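You operate a simulated robot arm through the tools that you are given. There is no shell and no other tool. Be economical: measure what you need, move in short steps, check, and stop when the job is done.

Carry out the task below with a simulated robot arm. There is one attempt and no reset: what you move stays moved.

JOB
Set one black eyelet in the lot 21 swatch.
Fine: hang it in the retain rack after.

It is judged by the outcome, as a careful person would: the job done as asked, and still so three seconds after it is handed in. It fails if anything else is knocked over, pushed out of place, dropped, spilled or broken.

ROBOT AND FRAMES
A 6-joint arm with a two-finger parallel gripper, fixed in place. Base frame: the origin is at the foot of the arm, x ahead of it, y to its left, z up; the work surface is at about z = 0.868. Lengths are in m, angles in rad, forces in N, time in s.
With the tool pointing down near the work surface it reaches from about 0.24 to 0.64 m from the base axis. Its first joint turns from -1.152 to 1.152 rad. Payload 2.7 kg.
The tool frame sits at the grasp point between the pads (the TCP): z along the fingers, y along the line on which they close. The tips reach 0.023 m beyond it. The gripper opens to 0.094 m. The fingers are 0.038 m wide and 0.01 m thick; the gripper's body (0.054 by 0.096 m) begins 0.039 m behind the TCP.
Orientation is told as [roll, pitch, yaw] about the base's x, y, z axes, in that order, counted from this pose: with the fingers straight down and closing along the base's y, the tool's x points along the base's -x, its y along +y and its z along -z.

CONTROLS
- The arm moves only by the tool drive_tool. Its argument "motion" is text: rows parted by semicolons, each of 7 numbers parted by spaces: the shift along the base's x, y, z in m, then the turn, a rotation vector about the base's x, y, z in rad, then the gripper command, from -1 (shut) to 1 (fully open), values between in proportion. In form: tx ty tz rx ry rz claw; .... A call has 1 to 8 rows; each row is the pose to reach, as a shift and turn from the pose commanded when the call began. Each row takes 0.2 s and may step no farther than 0.05 m and 0.15 rad from the row before; otherwise, or with a gripper value out of range, the whole call is refused. A pose out of reach is approached as far as the arm can. The call stops where the force on the tool passes 70 N (or 10 N more than at its start, if that is more) or the arm is blocked; 0.2 s more then pass. Each finger travels about 0.045 m/s and halts on what it meets, pressing with about 21 N; the grip force reading is that of the motor and also rises with nothing between the fingers. The clock runs only during rows and for 0.2 s after the last one: add rows that repeat a pose to give the fingers time. It gives the time, the measured TCP pose, the force on the tool (base axes), the opening and the grip force at its end, in the units of the frame above (readings bear some noise).
- Cameras (640 x 400 px; columns grow to the right, rows downward): "scene" is fixed at [0.0663, -0.4346, 1.4084]; the picture's right is [0.81, -0.59, 0.00], its down [-0.33, -0.46, -0.82] and it looks along [0.48, 0.67, -0.57] (base axes); focal length 257 px, centre (320, 200). "wrist" rides on the gripper at [0.086, 0.016, -0.074] in the tool frame; the picture's right is [-0.18, 0.98, 0.00], its down [-0.58, -0.11, -0.81] and it looks along [-0.79, -0.15, 0.59] (tool axes); focal length 243 px, centre (320, 200). There is no depth. A picture from a camera that has moved, and an enlarged one, comes with that camera's place and axes in the base frame and with its lens. The place of the scene camera against the robot may be out by one fixed shift of up to 0.012 m in any direction.
- camera(camera): a new picture of that camera. No time passes.
- enlarge(camera, box): a new picture of the part [left, top, right, bottom] of that camera's present view, enlarged. No time passes.
- close_job(): hands the job in; it is judged then, once.

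Go step by step. Nothing tells you positions but the pictures and the camera data: compare them with the known pose of the tool, close in by small moves and look again before you grip or let go. The budget is 120 turns and 68 pictures, counting those below and the enlarged ones. Unless the task says otherwise, let go and move clear before handing in, and close with one line.

The tools are called as a command line: name --argument value ..., lists and objects as JSON in quotes. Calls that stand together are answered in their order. drive_tool: Moves the arm, as the interface text tells. Its arguments: {"type":"object","properties":{"motion":{"type":"string"}},"required":["motion"]} The other tools are called the same way: camera (camera) takes a picture; enlarge (camera, box) takes an enlarged picture of a part of a camera's view; close_job () hands the job in.

At the start:

```text
clock: 0.0
position: [0.2971, -0.2029, 1.2606]
ee_rot: [0.0, 0.0, 0.001]
force: [-0.7, 0.7, -0.5]
width: 0.0938
grip_force: 0.1
```

scene: 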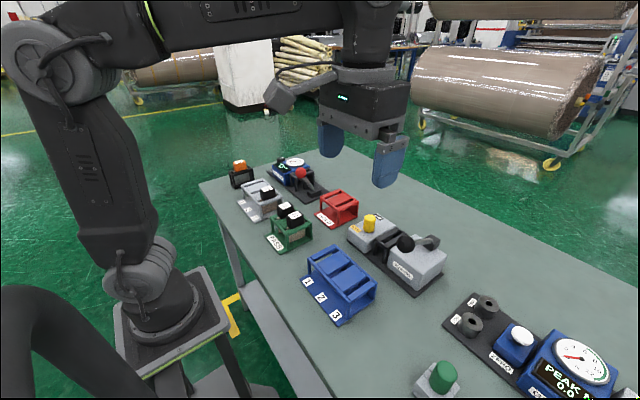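
wrist: 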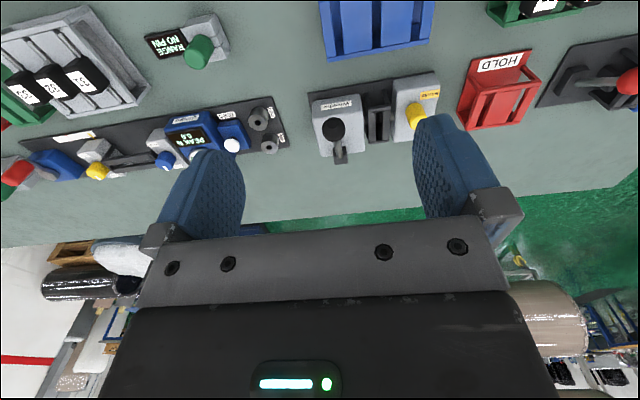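

The bench has several stations with labels; I need to read them before moving. I'll enlarge the parts of the view.

enlarge --camera "scene" --box '[220, 140, 380, 260]'

enlarge --camera "scene" --box '[290, 200, 460, 330]'

enlarge --camera "scene" --box '[410, 280, 640, 400]'

enlarge --camera "wrist" --box '[0, 0, 320, 200]'

enlarge --camera "wrist" --box '[300, 0, 640, 200]'

```text
3.33 times, centred on (300, 200) of scene
camera zoom: at [0.0663, -0.4346, 1.4084], right [0.81, -0.59, 0.0], down [-0.33, -0.46, -0.82], along [0.48, 0.67, -0.57], focal length 858 px, centre (387, 200)
```

zoom: 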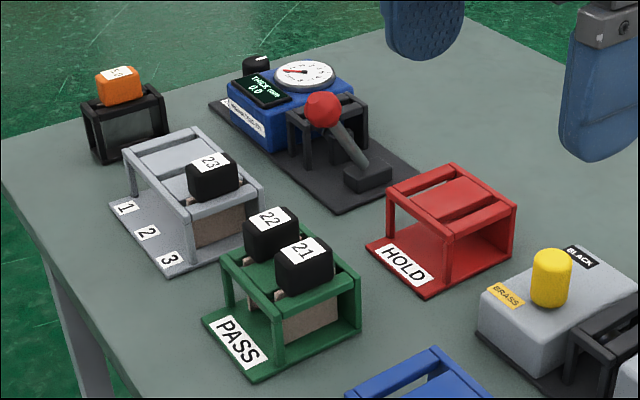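

```text
3.08 times, centred on (375, 265) of scene
camera zoom: at [0.0663, -0.4346, 1.4084], right [0.81, -0.59, 0.0], down [-0.33, -0.46, -0.82], along [0.48, 0.67, -0.57], focal length 792 px, centre (151, 0)
```

zoom: 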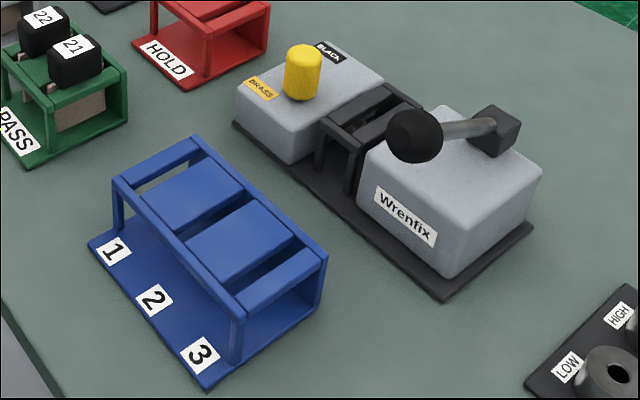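

```text
2.78 times, centred on (525, 340) of scene
camera zoom: at [0.0663, -0.4346, 1.4084], right [0.81, -0.59, 0.0], down [-0.33, -0.46, -0.82], along [0.48, 0.67, -0.57], focal length 716 px, centre (-250, -190)
```

zoom: 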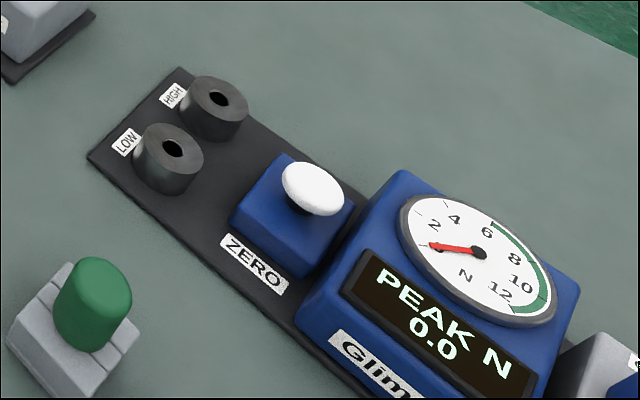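

```text
2.00 times, centred on (160, 100) of wrist
camera zoom: at [0.2097, -0.1856, 1.335], right [0.18, 0.98, 0.0], down [0.58, -0.11, 0.81], along [0.79, -0.15, -0.59], focal length 485 px, centre (640, 400)
```

zoom: 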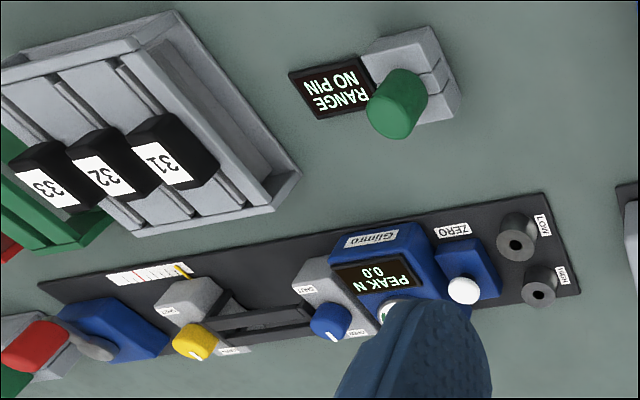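

```text
1.88 times, centred on (470, 100) of wrist
camera zoom: at [0.2097, -0.1856, 1.335], right [0.18, 0.98, 0.0], down [0.58, -0.11, 0.81], along [0.79, -0.15, -0.59], focal length 457 px, centre (38, 388)
```

zoom: 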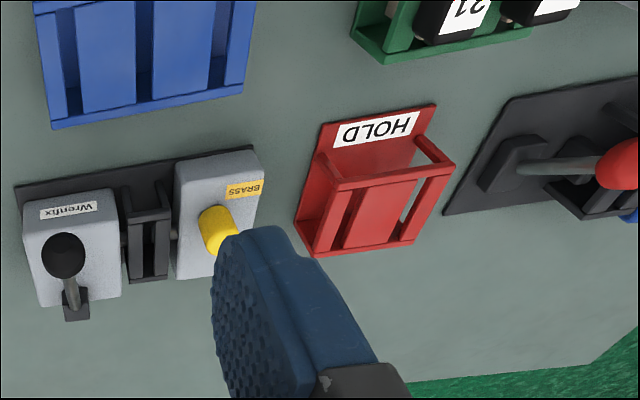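

Lot 21 hangs in the green PASS rack, the eyelet press is "Wrenfix" (BRASS/BLACK selector plus lever); I still need to find the rack labelled as retain. I'll tilt the wrist camera down and look around.

drive_tool --motion "0 0.03 0 0 0.14 0 1; 0 0.07 0.0 0 0.28 0 1; 0 0.11 0 0 0.42 0 1; 0 0.15 0 0 0.56 0 1"

camera --camera "wrist"

camera --camera "scene"

```text
clock: 1.0
position: [0.2893, -0.0533, 1.2102]
ee_rot: [-0.001, 0.56, 0.0]
force: [0.9, -0.1, 0.8]
width: 0.0938
grip_force: 0.0
out of reach, approached as far as the arm can: row 3, 4
```

```text
60 pictures are left
camera wrist: at [0.2552, -0.0373, 1.3197], right [0.16, 0.98, -0.1], down [0.92, -0.11, 0.37], along [0.36, -0.15, -0.92], focal length 243 px, centre (320, 200)
```

wrist: 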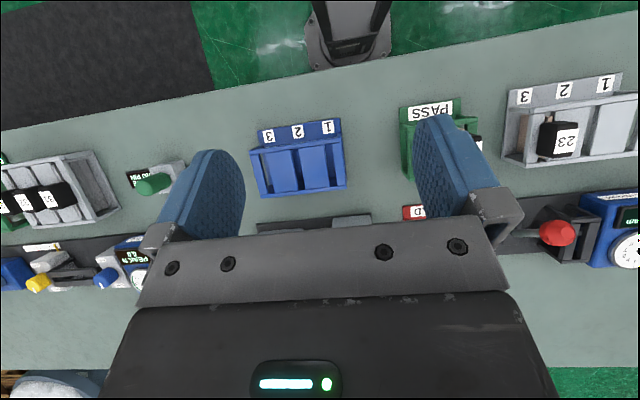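

```text
59 pictures are left
```

scene: 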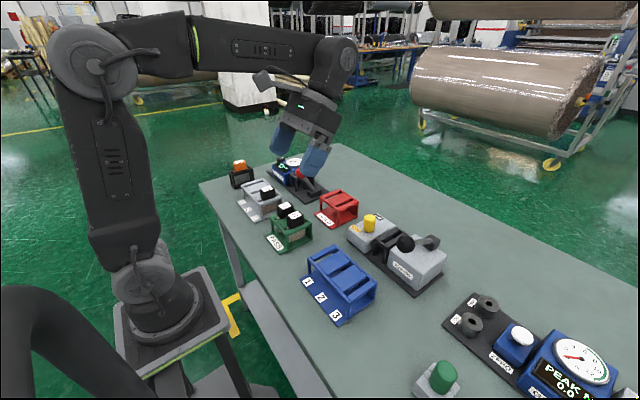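

The blue rack carries only 1/2/3. I'll look to the right end of the bench for anything labelled retain.

drive_tool --motion "0 -0.05 0 0 0 0 1; 0 -0.1 0 0 0 0 1; 0 -0.15 0 0 0 0 1; 0 -0.2 0 0 0 0 1; 0 -0.25 0 0 0 0 1; 0 -0.3 0 0 0 0 1; 0 -0.35 0 0 0 0 1; 0 -0.38 0 0 0 0 1"

camera --camera "wrist"

```text
clock: 2.8
position: [0.2698, -0.4221, 1.1906]
ee_rot: [-0.004, 0.558, 0.001]
force: [-0.4, -0.2, 0.0]
width: 0.094
grip_force: 0.1
out of reach, approached as far as the arm can: row 6, 7, 8
```

```text
58 pictures are left
camera wrist: at [0.2351, -0.4058, 1.2995], right [0.15, 0.98, -0.1], down [0.92, -0.11, 0.38], along [0.36, -0.15, -0.92], focal length 243 px, centre (320, 200)
```

wrist: 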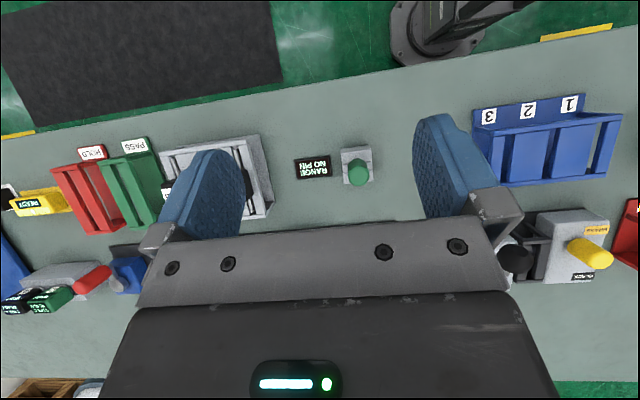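

enlarge --camera "wrist" --box '[0, 120, 160, 320]'

enlarge --camera "wrist" --box '[460, 70, 640, 290]'

```text
2.00 times, centred on (80, 220) of wrist
camera zoom: at [0.2351, -0.4058, 1.2995], right [0.15, 0.98, -0.1], down [0.92, -0.11, 0.38], along [0.36, -0.15, -0.92], focal length 485 px, centre (800, 160)
```

zoom: 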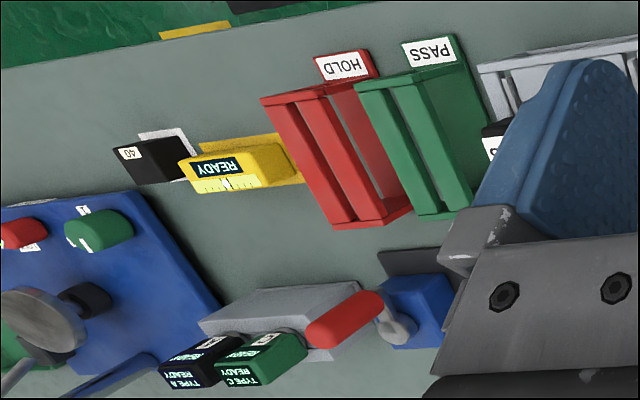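

```text
1.82 times, centred on (550, 180) of wrist
camera zoom: at [0.2351, -0.4058, 1.2995], right [0.15, 0.98, -0.1], down [0.92, -0.11, 0.38], along [0.36, -0.15, -0.92], focal length 441 px, centre (-98, 236)
```

zoom: 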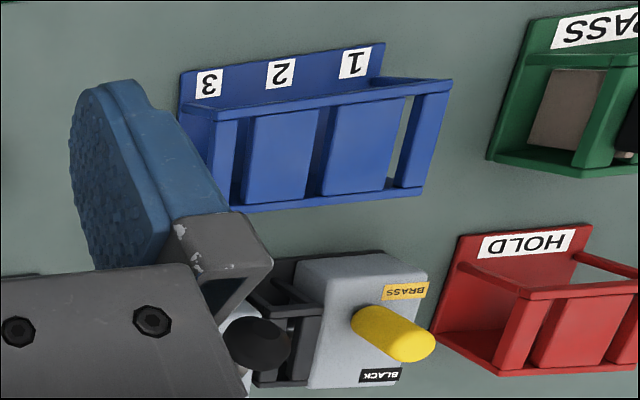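

By elimination the unlabelled blue 1/2/3 rack (the only unassigned, empty one in reach) is the retain rack; slot 1 matches lot 21 (23 sits in slot 3 of the grey one). Next, a closer look at the press.

drive_tool --motion "0 0.04 0 0 -0.14 0 1; 0.01 0.08 -0.02 0 -0.28 0 1; 0.02 0.12 -0.04 0 -0.42 0 1; 0.03 0.16 -0.06 0 -0.558 0 1; 0.04 0.2 -0.07 0 -0.558 0 1; 0.05 0.22 -0.08 0 -0.558 0 1"

camera --camera "wrist"

```text
clock: 4.2
position: [0.3204, -0.205, 1.1127]
ee_rot: [0.002, 0.003, -0.001]
force: [0.5, 0.5, -0.5]
width: 0.0943
grip_force: 0.0
```

```text
55 pictures are left
camera wrist: at [0.2332, -0.188, 1.1879], right [0.19, 0.98, 0.0], down [0.58, -0.11, 0.81], along [0.79, -0.15, -0.59], focal length 243 px, centre (320, 200)
```

wrist: 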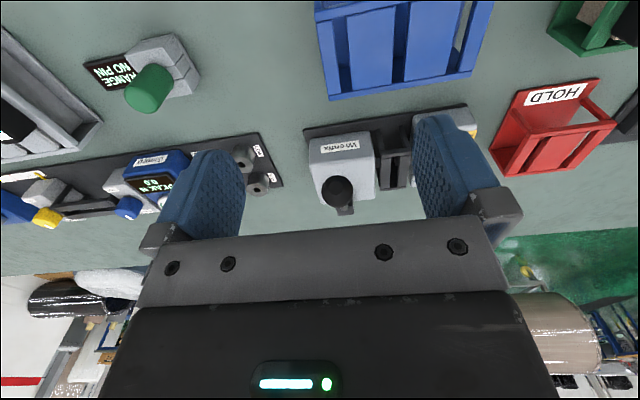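

The finger hides the selector; I'll shift left and tilt slightly.

drive_tool --motion "0.02 0.04 0 0 0.14 0 1; 0.06 0.07 0 0 0.28 0 1; 0.08 0.07 0 0 0.4 0 1"

enlarge --camera "wrist" --box '[230, 40, 430, 240]'

enlarge --camera "scene" --box '[340, 195, 460, 295]'

```text
clock: 5.0
position: [0.4016, -0.1307, 1.1107]
ee_rot: [0.001, 0.405, 0.001]
force: [0.6, 0.3, -0.2]
width: 0.0942
grip_force: 0.0
```

```text
2.00 times, centred on (330, 140) of wrist
camera zoom: at [0.3514, -0.1146, 1.2146], right [0.17, 0.98, -0.07], down [0.85, -0.11, 0.51], along [0.5, -0.15, -0.86], focal length 485 px, centre (300, 320)
```

zoom: 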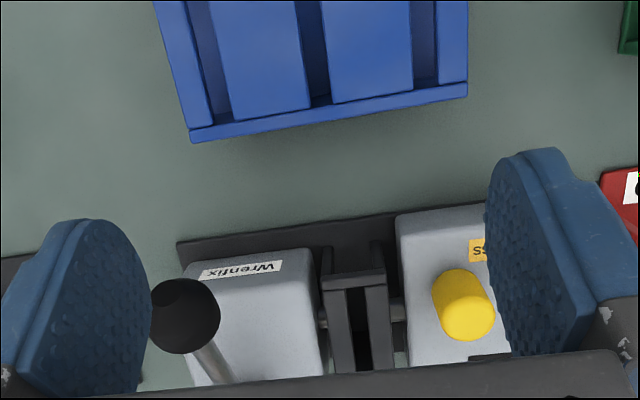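

```text
4.00 times, centred on (400, 245) of scene
camera zoom: at [0.0663, -0.4346, 1.4084], right [0.81, -0.59, 0.0], down [-0.33, -0.46, -0.82], along [0.48, 0.67, -0.57], focal length 1030 px, centre (0, 20)
```

zoom: 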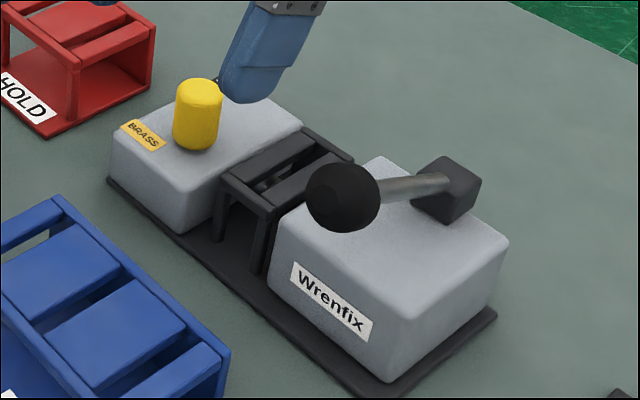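

The yellow selector stands nearer to BRASS. I want one clear view of it before deciding how it moves.

drive_tool --motion "0 -0.04 0 0 0 0 1; -0.04 -0.08 0 0 0 0 1; -0.05 -0.1 0 0 0 0 1"

enlarge --camera "wrist" --box '[300, 120, 640, 320]'

enlarge --camera "scene" --box '[340, 200, 420, 250]'

```text
refused: row 2 steps farther than a row can; nothing moved
```

```text
1.88 times, centred on (470, 220) of wrist
camera zoom: at [0.3514, -0.1146, 1.2146], right [0.17, 0.98, -0.07], down [0.85, -0.11, 0.51], along [0.5, -0.15, -0.86], focal length 457 px, centre (38, 162)
```

zoom: 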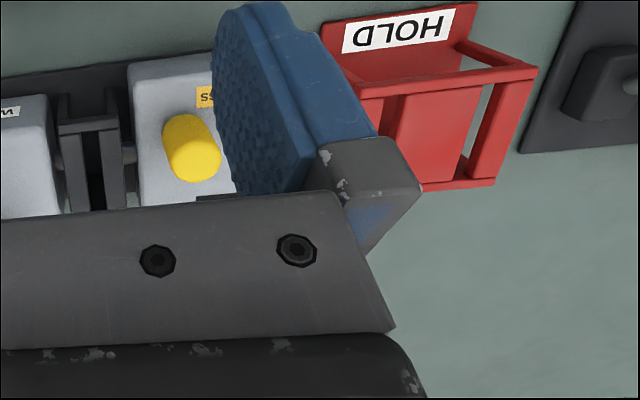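

```text
8.00 times, centred on (380, 225) of scene
camera zoom: at [0.0663, -0.4346, 1.4084], right [0.81, -0.59, 0.0], down [-0.33, -0.46, -0.82], along [0.48, 0.67, -0.57], focal length 2059 px, centre (-160, 0)
```

zoom: 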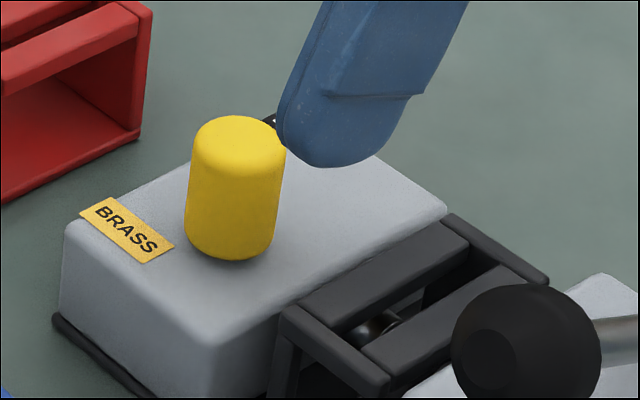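

I take the yellow selector to be a slider, top near (0.50, -0.064, 0.976), to be moved +x toward BLACK. I'll position upright above it and look.

drive_tool --motion "0.03 0.02 0 0 -0.14 0 1; 0.06 0.045 0 0 -0.28 0 1; 0.098 0.067 -0.01 0 -0.405 0 1; 0.098 0.067 -0.05 0 -0.405 0 1"

camera --camera "wrist"

enlarge --camera "scene" --box '[320, 140, 480, 260]'

```text
clock: 6.0
position: [0.5016, -0.0644, 1.0605]
ee_rot: [0.0, -0.006, -0.001]
force: [0.1, -0.2, -0.8]
width: 0.0936
grip_force: 0.1
```

```text
50 pictures are left
camera wrist: at [0.4131, -0.0474, 1.1351], right [0.18, 0.98, 0.0], down [0.58, -0.11, 0.81], along [0.8, -0.15, -0.59], focal length 243 px, centre (320, 200)
```

wrist: 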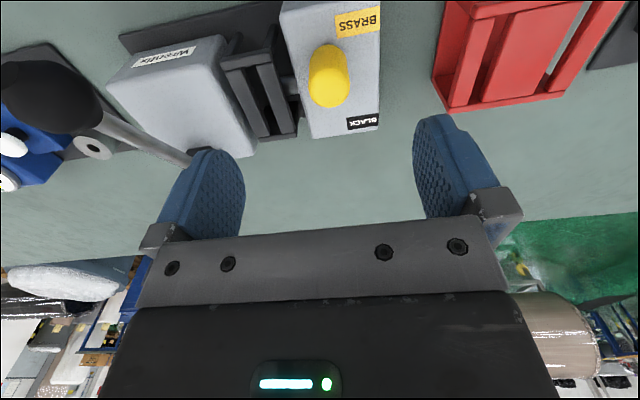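

```text
3.33 times, centred on (400, 200) of scene
camera zoom: at [0.0663, -0.4346, 1.4084], right [0.81, -0.59, 0.0], down [-0.33, -0.46, -0.82], along [0.48, 0.67, -0.57], focal length 858 px, centre (53, 200)
```

zoom: 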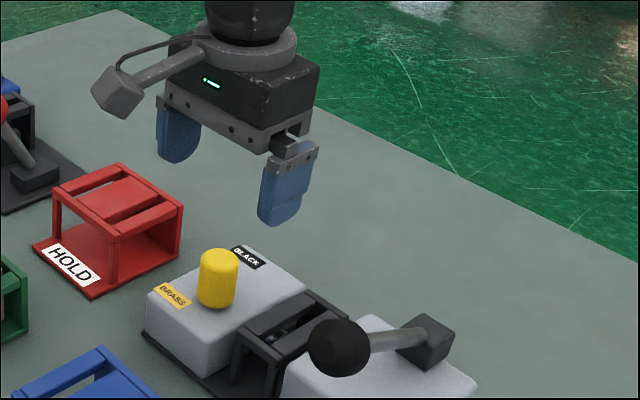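

Knob axis is at about (0.503, -0.058). I'll go down around it, close gently, and nothing else is in the fingers' way.

drive_tool --motion "0.0015 0.006 -0.03 0 0 0 0.6; 0.0015 0.006 -0.06 0 0 0 0.6; 0.0015 0.006 -0.088 0 0 0 0.6; 0.0015 0.006 -0.088 0 0 0 0.6"

enlarge --camera "scene" --box '[340, 180, 460, 270]'

camera --camera "wrist"

```text
clock: 7.0
position: [0.4996, -0.06, 0.9717]
ee_rot: [0.001, -0.004, -0.001]
force: [0.0, 0.7, 0.1]
width: 0.0751
grip_force: 0.0
```

```text
4.44 times, centred on (400, 225) of scene
camera zoom: at [0.0663, -0.4346, 1.4084], right [0.81, -0.59, 0.0], down [-0.33, -0.46, -0.82], along [0.48, 0.67, -0.57], focal length 1144 px, centre (-36, 89)
```

zoom: 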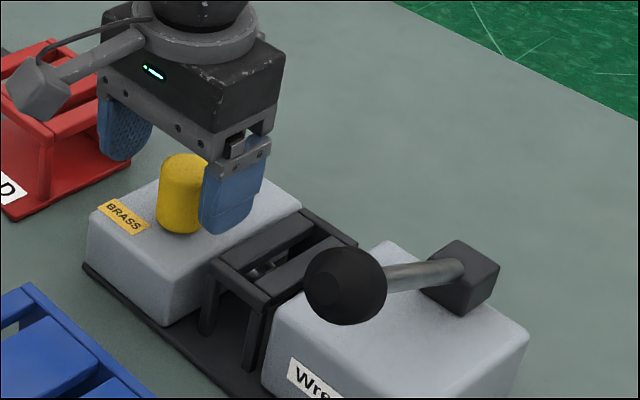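

```text
47 pictures are left
camera wrist: at [0.4132, -0.0432, 1.0465], right [0.18, 0.98, 0.0], down [0.58, -0.11, 0.81], along [0.79, -0.15, -0.59], focal length 243 px, centre (320, 200)
```

wrist: 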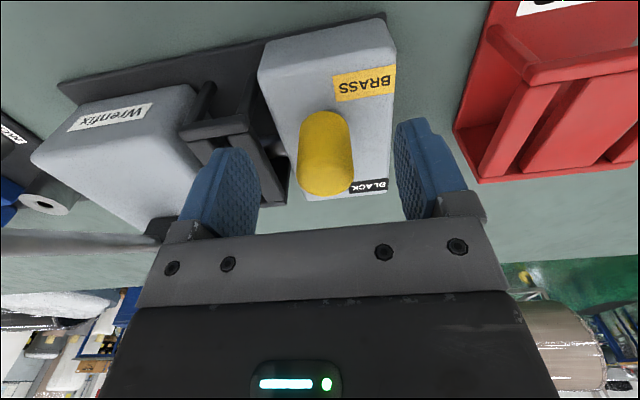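

Triangulating the labels from two heights gives the box top at z≈0.907, knob axis x≈0.514, top ≈0.95, so I need to be lower. I'll lower 0.03, and close.

drive_tool --motion "0.013 0.002 -0.01 0 0 0 0.6; 0.013 0.002 -0.03 0 0 0 0.6; 0.013 0.002 -0.03 0 0 0 -0.2; 0.013 0.002 -0.03 0 0 0 -0.5; 0.013 0.002 -0.03 0 0 0 -0.5; 0.013 0.002 -0.03 0 0 0 -0.5"

camera --camera "wrist"

```text
clock: 8.1
position: [0.5139, -0.0591, 0.9495]
ee_rot: [-0.01, -0.014, 0.006]
force: [-0.2, 18.9, 5.1]
width: 0.0321
grip_force: 9.6
stopped in row 5: the force on the tool passed its limit (the readings are from after the stop); the commanded pose is now the measured one
```

```text
46 pictures are left
camera wrist: at [0.4261, -0.0424, 1.0227], right [0.18, 0.98, -0.01], down [0.57, -0.1, 0.82], along [0.8, -0.15, -0.58], focal length 243 px, centre (320, 200)
```

wrist: 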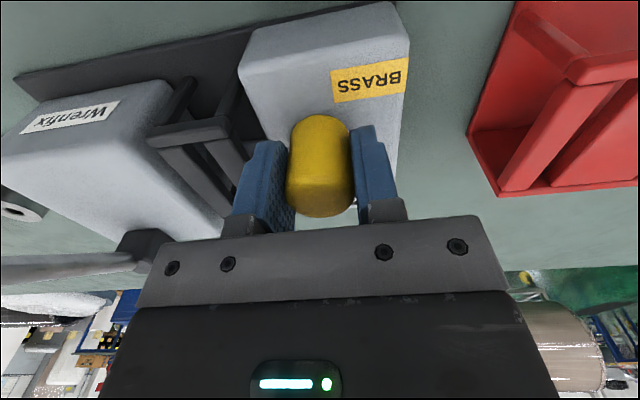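

The knob is held (0.032 m) with some sideways load. I'll relieve it slightly and slide +x in small steps.

drive_tool --motion "0.002 0.003 0 0 0 0 -0.4; 0.008 0.003 0 0 0 0 -0.4; 0.014 0.003 0 0 0 0 -0.4"

camera --camera "wrist"

```text
clock: 8.9
position: [0.5269, -0.058, 0.9488]
ee_rot: [-0.013, -0.013, 0.003]
force: [-2.2, 22.6, 15.4]
width: 0.0322
grip_force: 45.1
```

```text
45 pictures are left
camera wrist: at [0.4399, -0.0421, 1.0228], right [0.18, 0.98, -0.01], down [0.57, -0.1, 0.81], along [0.8, -0.15, -0.58], focal length 243 px, centre (320, 200)
```

wrist: 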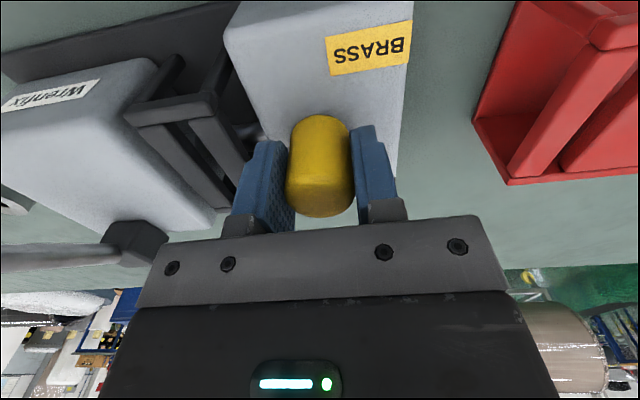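

It slides freely with the gripper. I'll continue, lifting by a couple of mm to cut the contact load, until it meets a stop.

drive_tool --motion "0.006 0.003 0.002 0 0 0 -0.4; 0.012 0.003 0.002 0 0 0 -0.4; 0.018 0.003 0.002 0 0 0 -0.4; 0.024 0.003 0.002 0 0 0 -0.4; 0.03 0.003 0.002 0 0 0 -0.4"

camera --camera "wrist"

enlarge --camera "scene" --box '[340, 180, 460, 270]'

```text
clock: 10.1
position: [0.5568, -0.061, 0.9503]
ee_rot: [-0.015, -0.008, 0.0]
force: [-1.8, -3.8, -3.0]
width: 0.0322
grip_force: 45.4
```

```text
44 pictures are left
camera wrist: at [0.4698, -0.0415, 1.023], right [0.18, 0.98, -0.01], down [0.57, -0.1, 0.81], along [0.8, -0.16, -0.58], focal length 243 px, centre (320, 200)
```

wrist: 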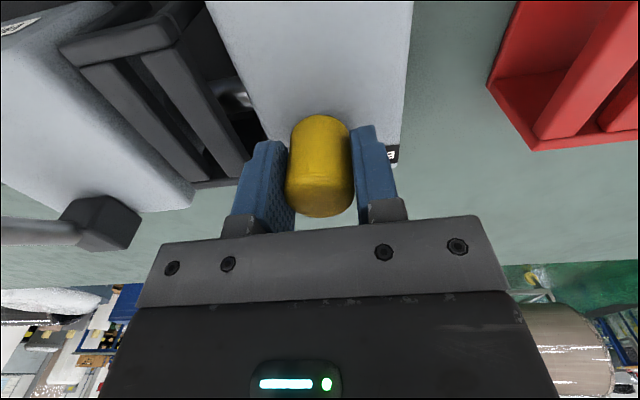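

```text
4.44 times, centred on (400, 225) of scene
camera zoom: at [0.0662, -0.4348, 1.4083], right [0.81, -0.59, 0.0], down [-0.33, -0.46, -0.82], along [0.48, 0.67, -0.57], focal length 1144 px, centre (-36, 89)
```

zoom: 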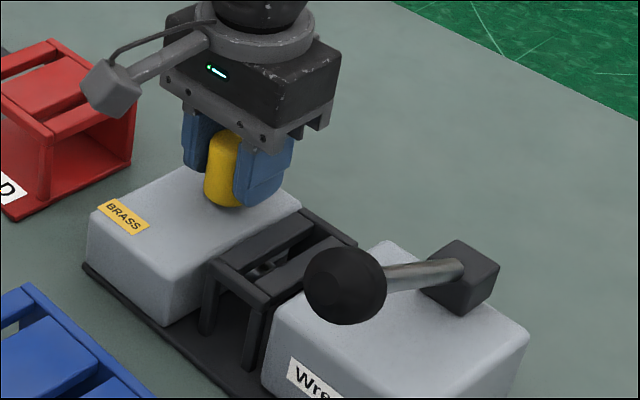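

It tracks along the rail toward BLACK, 43 mm so far. I'll go a little further to find the end stop.

drive_tool --motion "0.005 0 0 0 0 0 -0.4; 0.01 0 0 0 0 0 -0.4; 0.014 0 0 0 0 0 -0.4"

```text
clock: 10.8
position: [0.5589, -0.059, 0.9485]
ee_rot: [-0.014, 0.026, 0.0]
force: [-15.3, -1.7, 11.9]
width: 0.0323
grip_force: 44.5
stopped in row 3: the force on the tool passed its limit (the readings are from after the stop); the commanded pose is now the measured one
```

The stop is reached at x≈0.559 (the selector is fully at BLACK). I'll release, rise straight up and check.

drive_tool --motion "0 0 0 0 0 0 0.3; 0 0 0 0 0 0 0.3; 0 0 0 0 0 0 0.3; 0 0 0.04 0 0 0 0.3; 0 0 0.08 0 0 0 0.3; -0.03 0 0.11 0 0 0 0.3; -0.08 0 0.11 0 0 0 0.3; -0.12 0 0.11 0 0 0 0.3"

camera --camera "wrist"

camera --camera "scene"

```text
clock: 12.6
position: [0.44, -0.0566, 1.0585]
ee_rot: [-0.016, 0.022, 0.0]
force: [-0.3, 1.3, 0.1]
width: 0.0612
grip_force: 0.2
```

```text
42 pictures are left
camera wrist: at [0.3559, -0.0399, 1.135], right [0.18, 0.98, -0.02], down [0.6, -0.1, 0.8], along [0.78, -0.16, -0.61], focal length 243 px, centre (320, 200)
```

wrist: 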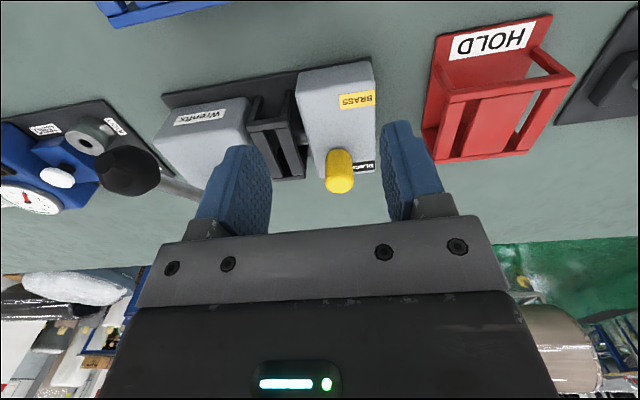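

```text
41 pictures are left
```

scene: 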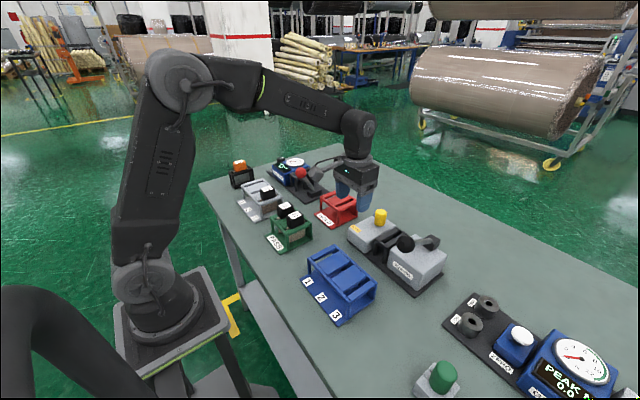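

Selector is at BLACK. Next I'll look closely at lot 21 in the PASS rack.

drive_tool --motion "-0.04 0.02 0.02 0 0.12 0 0.6; -0.08 0.04 0.04 0 0.25 0 0.8; -0.12 0.06 0.06 0 0.38 0 1; -0.15 0.08 0.06 0 0.38 0 1"

camera --camera "wrist"

enlarge --camera "scene" --box '[255, 190, 335, 255]'

```text
clock: 13.6
position: [0.2923, 0.0222, 1.1184]
ee_rot: [-0.015, 0.404, 0.002]
force: [0.0, -0.5, -0.4]
width: 0.0941
grip_force: 0.0
```

```text
40 pictures are left
camera wrist: at [0.2414, 0.0398, 1.2205], right [0.16, 0.98, -0.09], down [0.85, -0.09, 0.51], along [0.5, -0.16, -0.85], focal length 243 px, centre (320, 200)
```

wrist: 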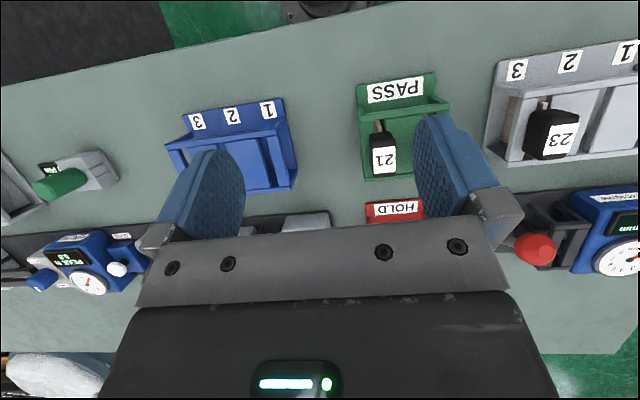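

```text
6.15 times, centred on (295, 222) of scene
camera zoom: at [0.0663, -0.4346, 1.4084], right [0.81, -0.59, 0.0], down [-0.33, -0.46, -0.82], along [0.48, 0.67, -0.57], focal length 1584 px, centre (474, 62)
```

zoom: 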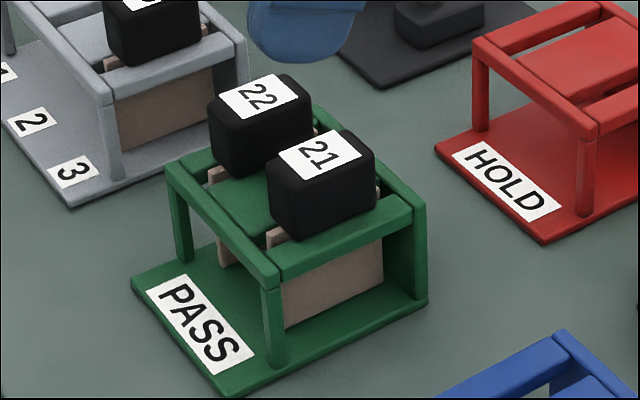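

21 stands with its block across the slot; 22 is next to it on the +y side. I'll get a closer view of the gap between the two.

drive_tool --motion "0.0 0.03 -0.03 0 0.03 0 1; 0.0 0.055 -0.06 0 0.06 0 1"

camera --camera "wrist"

```text
clock: 14.2
position: [0.2935, 0.0778, 1.0595]
ee_rot: [-0.015, 0.463, 0.004]
force: [0.2, 0.2, 0.4]
width: 0.0939
grip_force: 0.1
```

```text
38 pictures are left
camera wrist: at [0.2492, 0.0951, 1.1649], right [0.16, 0.98, -0.09], down [0.88, -0.1, 0.46], along [0.45, -0.16, -0.88], focal length 243 px, centre (320, 200)
```

wrist: 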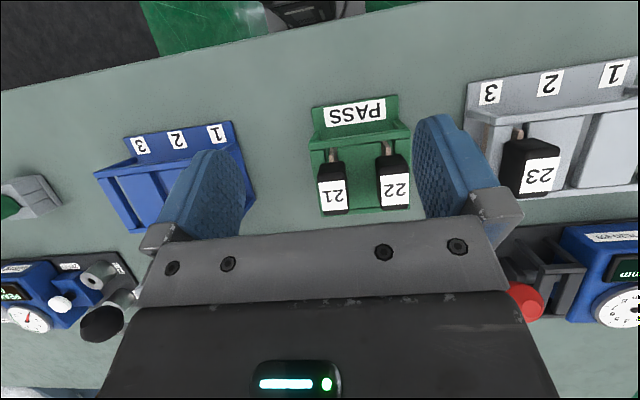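

enlarge --camera "wrist" --box '[260, 80, 460, 240]'

```text
2.50 times, centred on (360, 160) of wrist
camera zoom: at [0.2492, 0.0951, 1.1649], right [0.16, 0.98, -0.09], down [0.88, -0.1, 0.46], along [0.45, -0.16, -0.88], focal length 606 px, centre (220, 300)
```

zoom: 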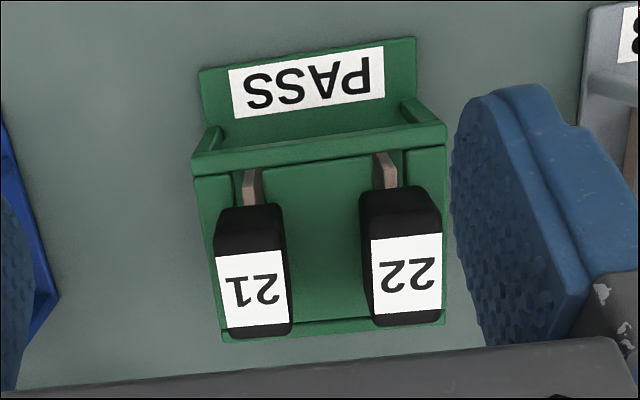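

Lot 21's block top centre triangulates to (0.347, 0.071, 0.963), 27 mm wide, 29 mm clear of 22. I'll go upright above it with a half-open gripper.

drive_tool --motion "0.018 -0.002 0 0.005 -0.14 0 0.3; 0.036 -0.004 0 0.01 -0.28 0 0; 0.054 -0.0065 -0.01 0.015 -0.42 0 0; 0.054 -0.0065 -0.03 0.015 -0.463 0 0; 0.054 -0.0065 -0.045 0.015 -0.463 0 0"

camera --camera "wrist"

enlarge --camera "scene" --box '[240, 150, 360, 255]'

```text
clock: 15.4
position: [0.3459, 0.0683, 1.0123]
ee_rot: [-0.001, -0.005, 0.005]
force: [-0.4, -0.7, 0.7]
width: 0.047
grip_force: 0.1
```

```text
36 pictures are left
camera wrist: at [0.2577, 0.084, 1.0876], right [0.18, 0.98, 0.0], down [0.58, -0.1, 0.81], along [0.8, -0.14, -0.59], focal length 243 px, centre (320, 200)
```

wrist: 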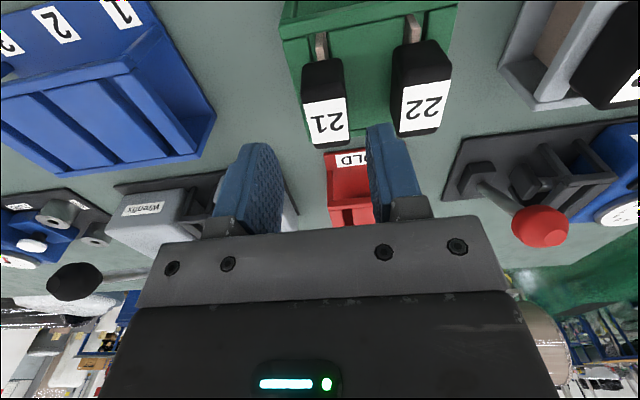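

```text
3.81 times, centred on (300, 202) of scene
camera zoom: at [0.0663, -0.4346, 1.4084], right [0.81, -0.59, 0.0], down [-0.33, -0.46, -0.82], along [0.48, 0.67, -0.57], focal length 981 px, centre (396, 190)
```

zoom: 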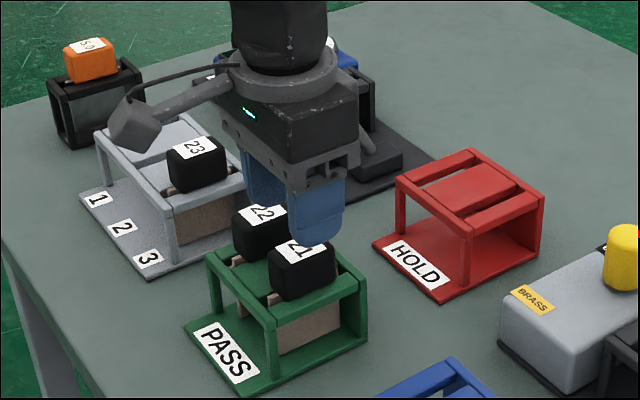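

It confirms (0.347, 0.072). Descending with 47 mm opening and then closing.

drive_tool --motion "0.001 0.0035 0 0 0 0 0; 0.001 0.0035 -0.03 0 0 0 0; 0.001 0.0035 -0.049 0 0 0 0; 0.001 0.0035 -0.049 0 0 0 0"

camera --camera "wrist"

```text
clock: 16.4
position: [0.3468, 0.0719, 0.9632]
ee_rot: [-0.004, -0.001, 0.007]
force: [-0.3, 0.3, 0.5]
width: 0.0467
grip_force: 0.3
```

```text
34 pictures are left
camera wrist: at [0.2594, 0.0877, 1.0379], right [0.18, 0.98, 0.0], down [0.58, -0.1, 0.81], along [0.79, -0.14, -0.59], focal length 243 px, centre (320, 200)
```

wrist: 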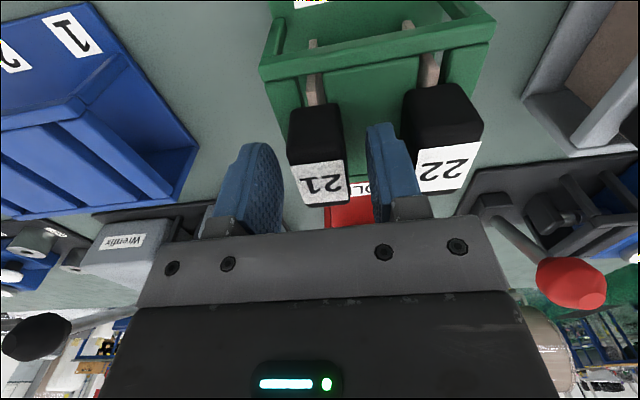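

The block is between the pads and clear of 22. Closing and lifting straight up.

drive_tool --motion "0 0 0 0 0 0 -0.5; 0 0 0 0 0 0 -0.6; 0 0 0 0 0 0 -0.6; 0 0 0.02 0 0 0 -0.6; 0 0 0.05 0 0 0 -0.6; 0 0 0.09 0 0 0 -0.6; 0 0 0.12 0 0 0 -0.6"

camera --camera "wrist"

enlarge --camera "scene" --box '[240, 130, 380, 260]'

```text
clock: 18.0
position: [0.3461, 0.0755, 1.0841]
ee_rot: [-0.001, -0.001, 0.005]
force: [0.5, 0.1, -0.8]
width: 0.0255
grip_force: 21.4
```

```text
33 pictures are left
camera wrist: at [0.2594, 0.0909, 1.1594], right [0.18, 0.98, 0.0], down [0.58, -0.1, 0.81], along [0.79, -0.14, -0.59], focal length 243 px, centre (320, 200)
```

wrist: 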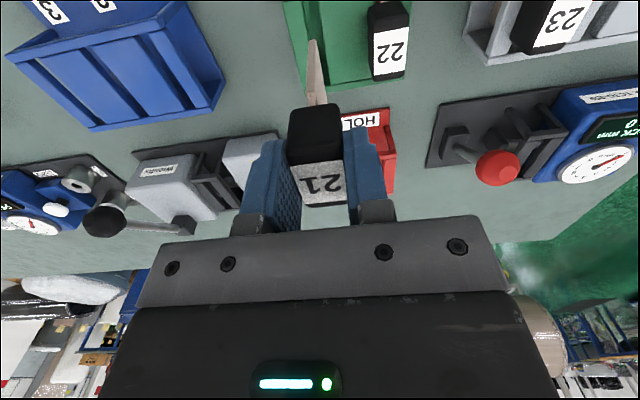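

```text
3.08 times, centred on (310, 195) of scene
camera zoom: at [0.0663, -0.4346, 1.4084], right [0.81, -0.59, 0.0], down [-0.33, -0.46, -0.82], along [0.48, 0.67, -0.57], focal length 792 px, centre (351, 215)
```

zoom: 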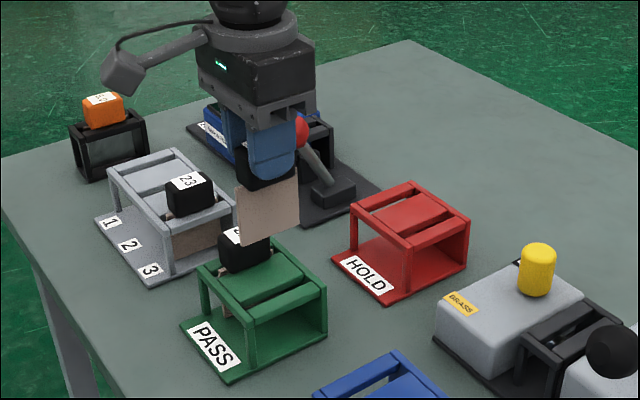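

Lot 21 is held cleanly with the swatch hanging free. Next I'll carry it near the press, keeping high, and measure the slot.

drive_tool --motion "0.03 -0.03 0 0 0 0 -0.6; 0.06 -0.06 0 0 0 0 -0.6; 0.08 -0.08 0 0 0 0 -0.6; 0.09 -0.095 0 0 0 0 -0.6"

enlarge --camera "wrist" --box '[80, 20, 320, 220]'

```text
clock: 19.0
position: [0.4358, -0.0226, 1.0838]
ee_rot: [-0.003, -0.001, 0.005]
force: [0.3, -0.6, 0.1]
width: 0.0254
grip_force: 21.1
```

```text
2.00 times, centred on (200, 120) of wrist
camera zoom: at [0.3498, -0.0061, 1.1581], right [0.18, 0.98, 0.0], down [0.58, -0.1, 0.81], along [0.79, -0.14, -0.59], focal length 485 px, centre (560, 360)
```

zoom: 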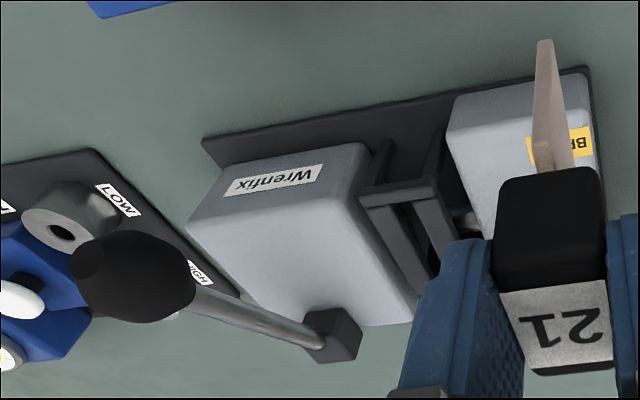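

The slot is partly hidden by the finger; one step left for a clear, second view.

drive_tool --motion "0.0 0.03 0.0 0 0 0 -0.6; 0.0 0.05 0.03 0 0 0 -0.6"

enlarge --camera "wrist" --box '[120, 60, 280, 200]'

```text
clock: 19.6
position: [0.4361, 0.0283, 1.1138]
ee_rot: [-0.002, -0.002, 0.005]
force: [0.0, 0.1, -0.2]
width: 0.0255
grip_force: 21.0
```

```text
2.86 times, centred on (200, 130) of wrist
camera zoom: at [0.3499, 0.0446, 1.189], right [0.18, 0.98, 0.0], down [0.58, -0.1, 0.81], along [0.79, -0.14, -0.59], focal length 693 px, centre (663, 400)
```

zoom: 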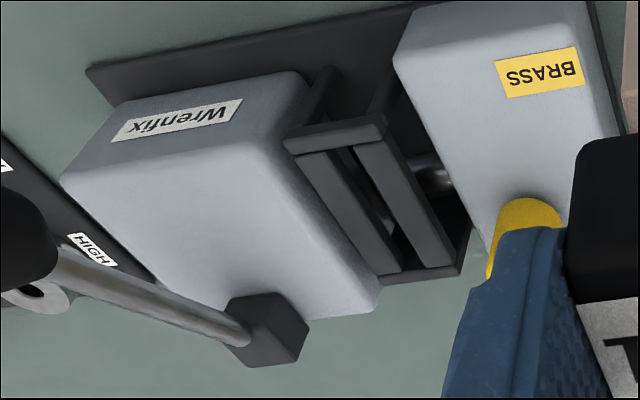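

Slot in the press: x 0.492–0.558, centre y≈-0.1155, top z≈0.936. I'll move above it at safe height (over the selector knob's 0.95) and look before lowering.

drive_tool --motion "0.025 -0.04 0 0 0 0 -0.6; 0.05 -0.08 0 0 0 0 -0.6; 0.075 -0.12 0 0 0 0 -0.6; 0.09 -0.1455 -0.02 0 0 0 -0.6; 0.09 -0.1455 -0.04 0 0 0 -0.6; 0.09 -0.1455 -0.06 0 0 0 -0.6"

camera --camera "wrist"

enlarge --camera "scene" --box '[340, 180, 460, 280]'

```text
clock: 21.0
position: [0.5251, -0.117, 1.0549]
ee_rot: [-0.002, -0.002, 0.005]
force: [-0.8, 0.1, -1.0]
width: 0.0254
grip_force: 20.6
```

```text
29 pictures are left
camera wrist: at [0.4392, -0.1014, 1.1296], right [0.18, 0.98, 0.0], down [0.58, -0.1, 0.81], along [0.79, -0.14, -0.59], focal length 243 px, centre (320, 200)
```

wrist: 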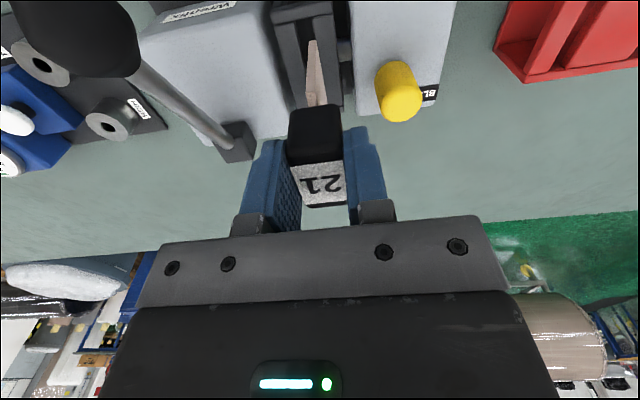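

```text
4.00 times, centred on (400, 230) of scene
camera zoom: at [0.0663, -0.4347, 1.4084], right [0.81, -0.59, 0.0], down [-0.33, -0.46, -0.82], along [0.48, 0.67, -0.57], focal length 1030 px, centre (0, 80)
```

zoom: 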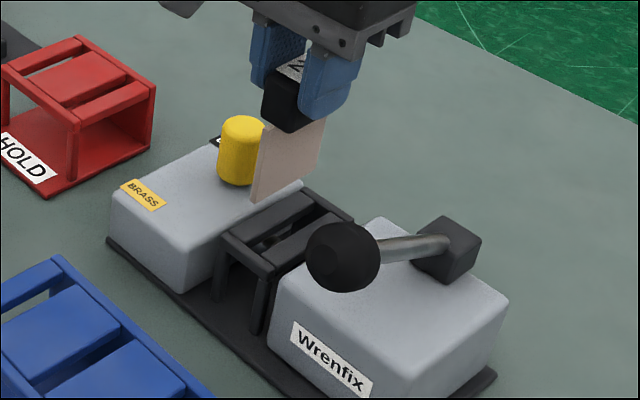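

Alignment looks close. I'll zoom on the swatch's lower edge versus the slot.

enlarge --camera "wrist" --box '[260, 0, 380, 120]'

```text
3.33 times, centred on (320, 60) of wrist
camera zoom: at [0.4392, -0.1014, 1.1296], right [0.18, 0.98, 0.0], down [0.58, -0.1, 0.81], along [0.79, -0.14, -0.59], focal length 809 px, centre (320, 667)
```

zoom: 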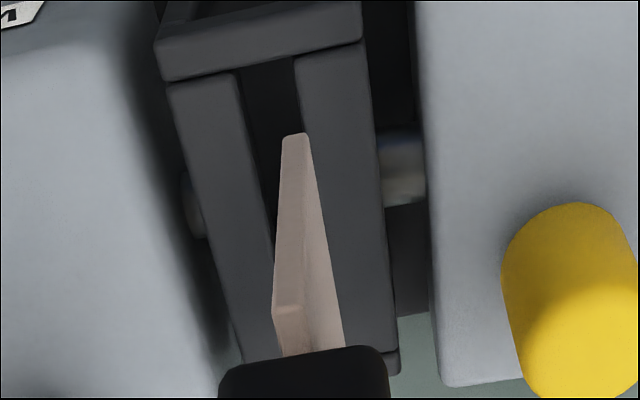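

From directly above, the slot is at y≈-0.123 and starts at x≈0.50, so I need about -7.5 mm in y and +6 mm in x. I'll shift, then recheck just above the slot.

drive_tool --motion "0.006 -0.0075 0 0 0 0 -0.6; 0.006 -0.0075 -0.012 0 0 0 -0.6; 0.006 -0.0075 -0.012 0 0 0 -0.6"

enlarge --camera "wrist" --box '[260, 0, 380, 120]'

enlarge --camera "scene" --box '[370, 190, 450, 270]'

```text
clock: 21.8
position: [0.5312, -0.1249, 1.0413]
ee_rot: [-0.002, -0.001, 0.005]
force: [-0.8, 0.2, -0.8]
width: 0.0254
grip_force: 20.9
```

```text
3.33 times, centred on (320, 60) of wrist
camera zoom: at [0.4447, -0.1088, 1.1167], right [0.18, 0.98, 0.0], down [0.58, -0.1, 0.81], along [0.79, -0.14, -0.59], focal length 809 px, centre (320, 667)
```

zoom: 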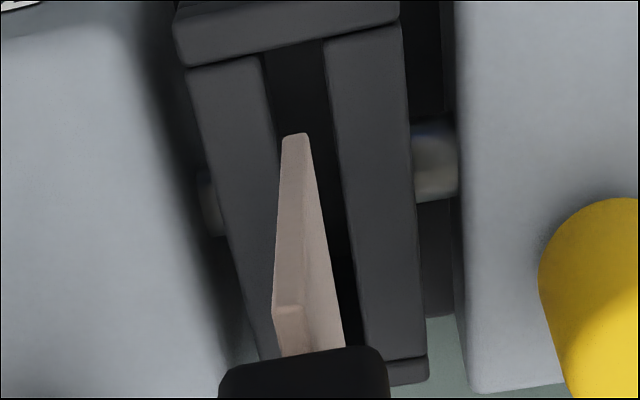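

```text
5.00 times, centred on (410, 230) of scene
camera zoom: at [0.0663, -0.4346, 1.4084], right [0.81, -0.59, 0.0], down [-0.33, -0.46, -0.82], along [0.48, 0.67, -0.57], focal length 1287 px, centre (-130, 50)
```

zoom: 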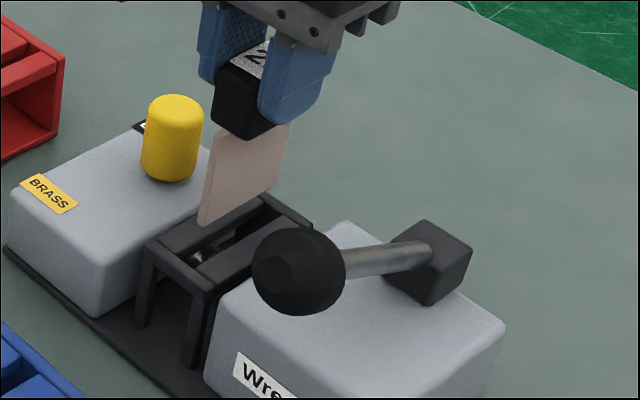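

Swatch and slot now line up (y≈-0.124, front edge ~4 mm inside the slot). Lowering slowly.

drive_tool --motion "0 0 -0.01 0 0 0 -0.6; 0 0 -0.02 0 0 0 -0.6; 0 0 -0.03 0 0 0 -0.6; 0 0 -0.04 0 0 0 -0.6"

enlarge --camera "scene" --box '[370, 190, 450, 270]'

```text
clock: 22.8
position: [0.5328, -0.1248, 1.0028]
ee_rot: [-0.001, -0.002, 0.005]
force: [0.3, -0.4, -0.1]
width: 0.0253
grip_force: 21.3
```

```text
5.00 times, centred on (410, 230) of scene
camera zoom: at [0.0663, -0.4346, 1.4084], right [0.81, -0.59, 0.0], down [-0.33, -0.46, -0.82], along [0.48, 0.67, -0.57], focal length 1287 px, centre (-130, 50)
```

zoom: 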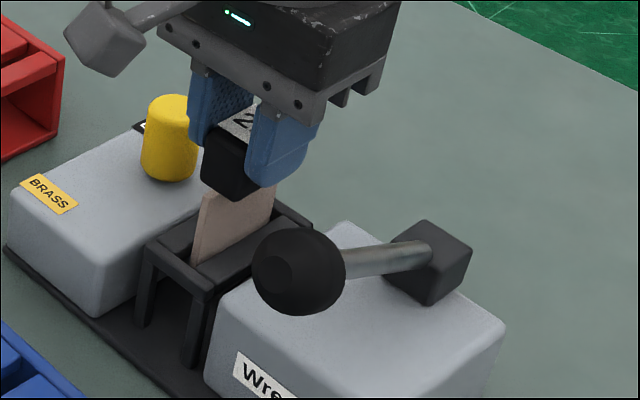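

It has entered the slot with no force. Continuing toward the seated height.

drive_tool --motion "-0.001 0 -0.01 0 0 0 -0.6; -0.001 0 -0.02 0 0 0 -0.6; -0.001 0 -0.03 0 0 0 -0.6; -0.001 0 -0.036 0 0 0 -0.6"

enlarge --camera "scene" --box '[370, 190, 450, 270]'

```text
clock: 23.8
position: [0.5324, -0.1239, 0.9662]
ee_rot: [-0.003, -0.003, 0.006]
force: [0.0, 0.4, -0.5]
width: 0.0253
grip_force: 21.3
```

```text
5.00 times, centred on (410, 230) of scene
camera zoom: at [0.0663, -0.4346, 1.4084], right [0.81, -0.59, 0.0], down [-0.33, -0.46, -0.82], along [0.48, 0.67, -0.57], focal length 1287 px, centre (-130, 50)
```

zoom: 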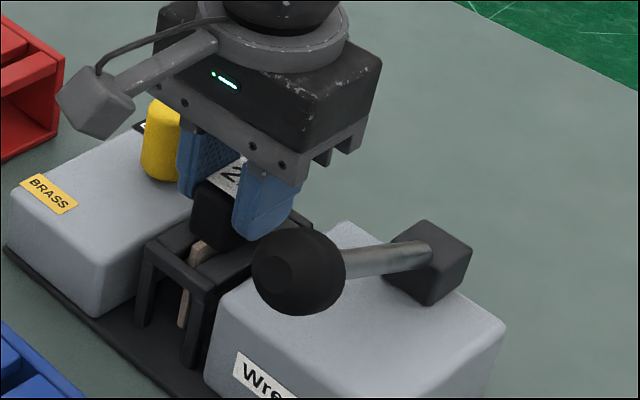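

Almost seated. Lowering a few mm further until I feel contact.

drive_tool --motion "0 0 -0.002 0 0 0 -0.6; 0 0 -0.004 0 0 0 -0.6; 0 0 -0.006 0 0 0 -0.6"

```text
clock: 24.6
position: [0.5313, -0.1252, 0.9631]
ee_rot: [-0.001, -0.005, 0.008]
force: [-5.9, 4.5, 23.1]
width: 0.0255
grip_force: 21.4
```

Seated at the same height as in the rack (0.963). I'll open slightly and withdraw straight up.

drive_tool --motion "0 0 0.001 0 0 0 -0.15; 0 0 0.001 0 0 0 -0.15; 0 0 0.001 0 0 0 -0.15; 0 0 0.03 0 0 0 -0.15; 0 0 0.07 0 0 0 -0.15; 0 0 0.11 0 0 0 -0.15; -0.05 0 0.12 0 0 0 -0.15; -0.1 0 0.12 0 0 0 -0.15"

camera --camera "wrist"

enlarge --camera "scene" --box '[340, 190, 460, 290]'

```text
refused: row 7 steps farther than a row can; nothing moved
```

```text
22 pictures are left
camera wrist: at [0.4439, -0.1092, 1.0374], right [0.18, 0.98, 0.0], down [0.58, -0.1, 0.81], along [0.8, -0.14, -0.59], focal length 243 px, centre (320, 200)
```

wrist: 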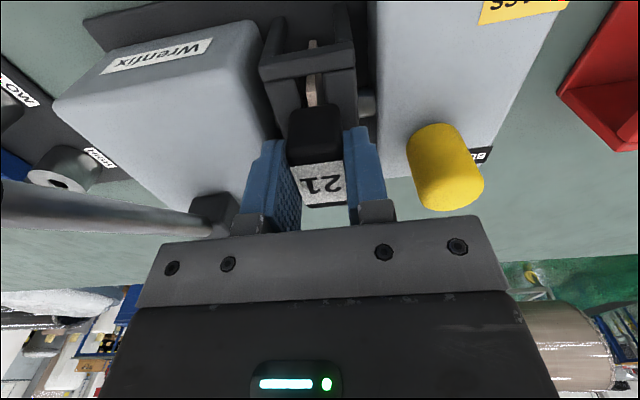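

```text
4.00 times, centred on (400, 240) of scene
camera zoom: at [0.0657, -0.4344, 1.4085], right [0.81, -0.59, 0.0], down [-0.33, -0.46, -0.82], along [0.48, 0.67, -0.57], focal length 1030 px, centre (0, 40)
```

zoom: 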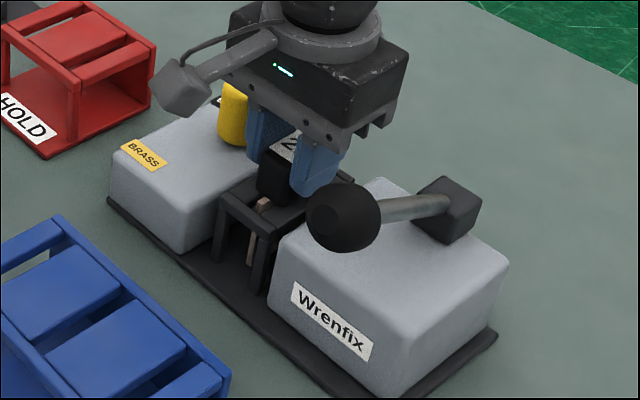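

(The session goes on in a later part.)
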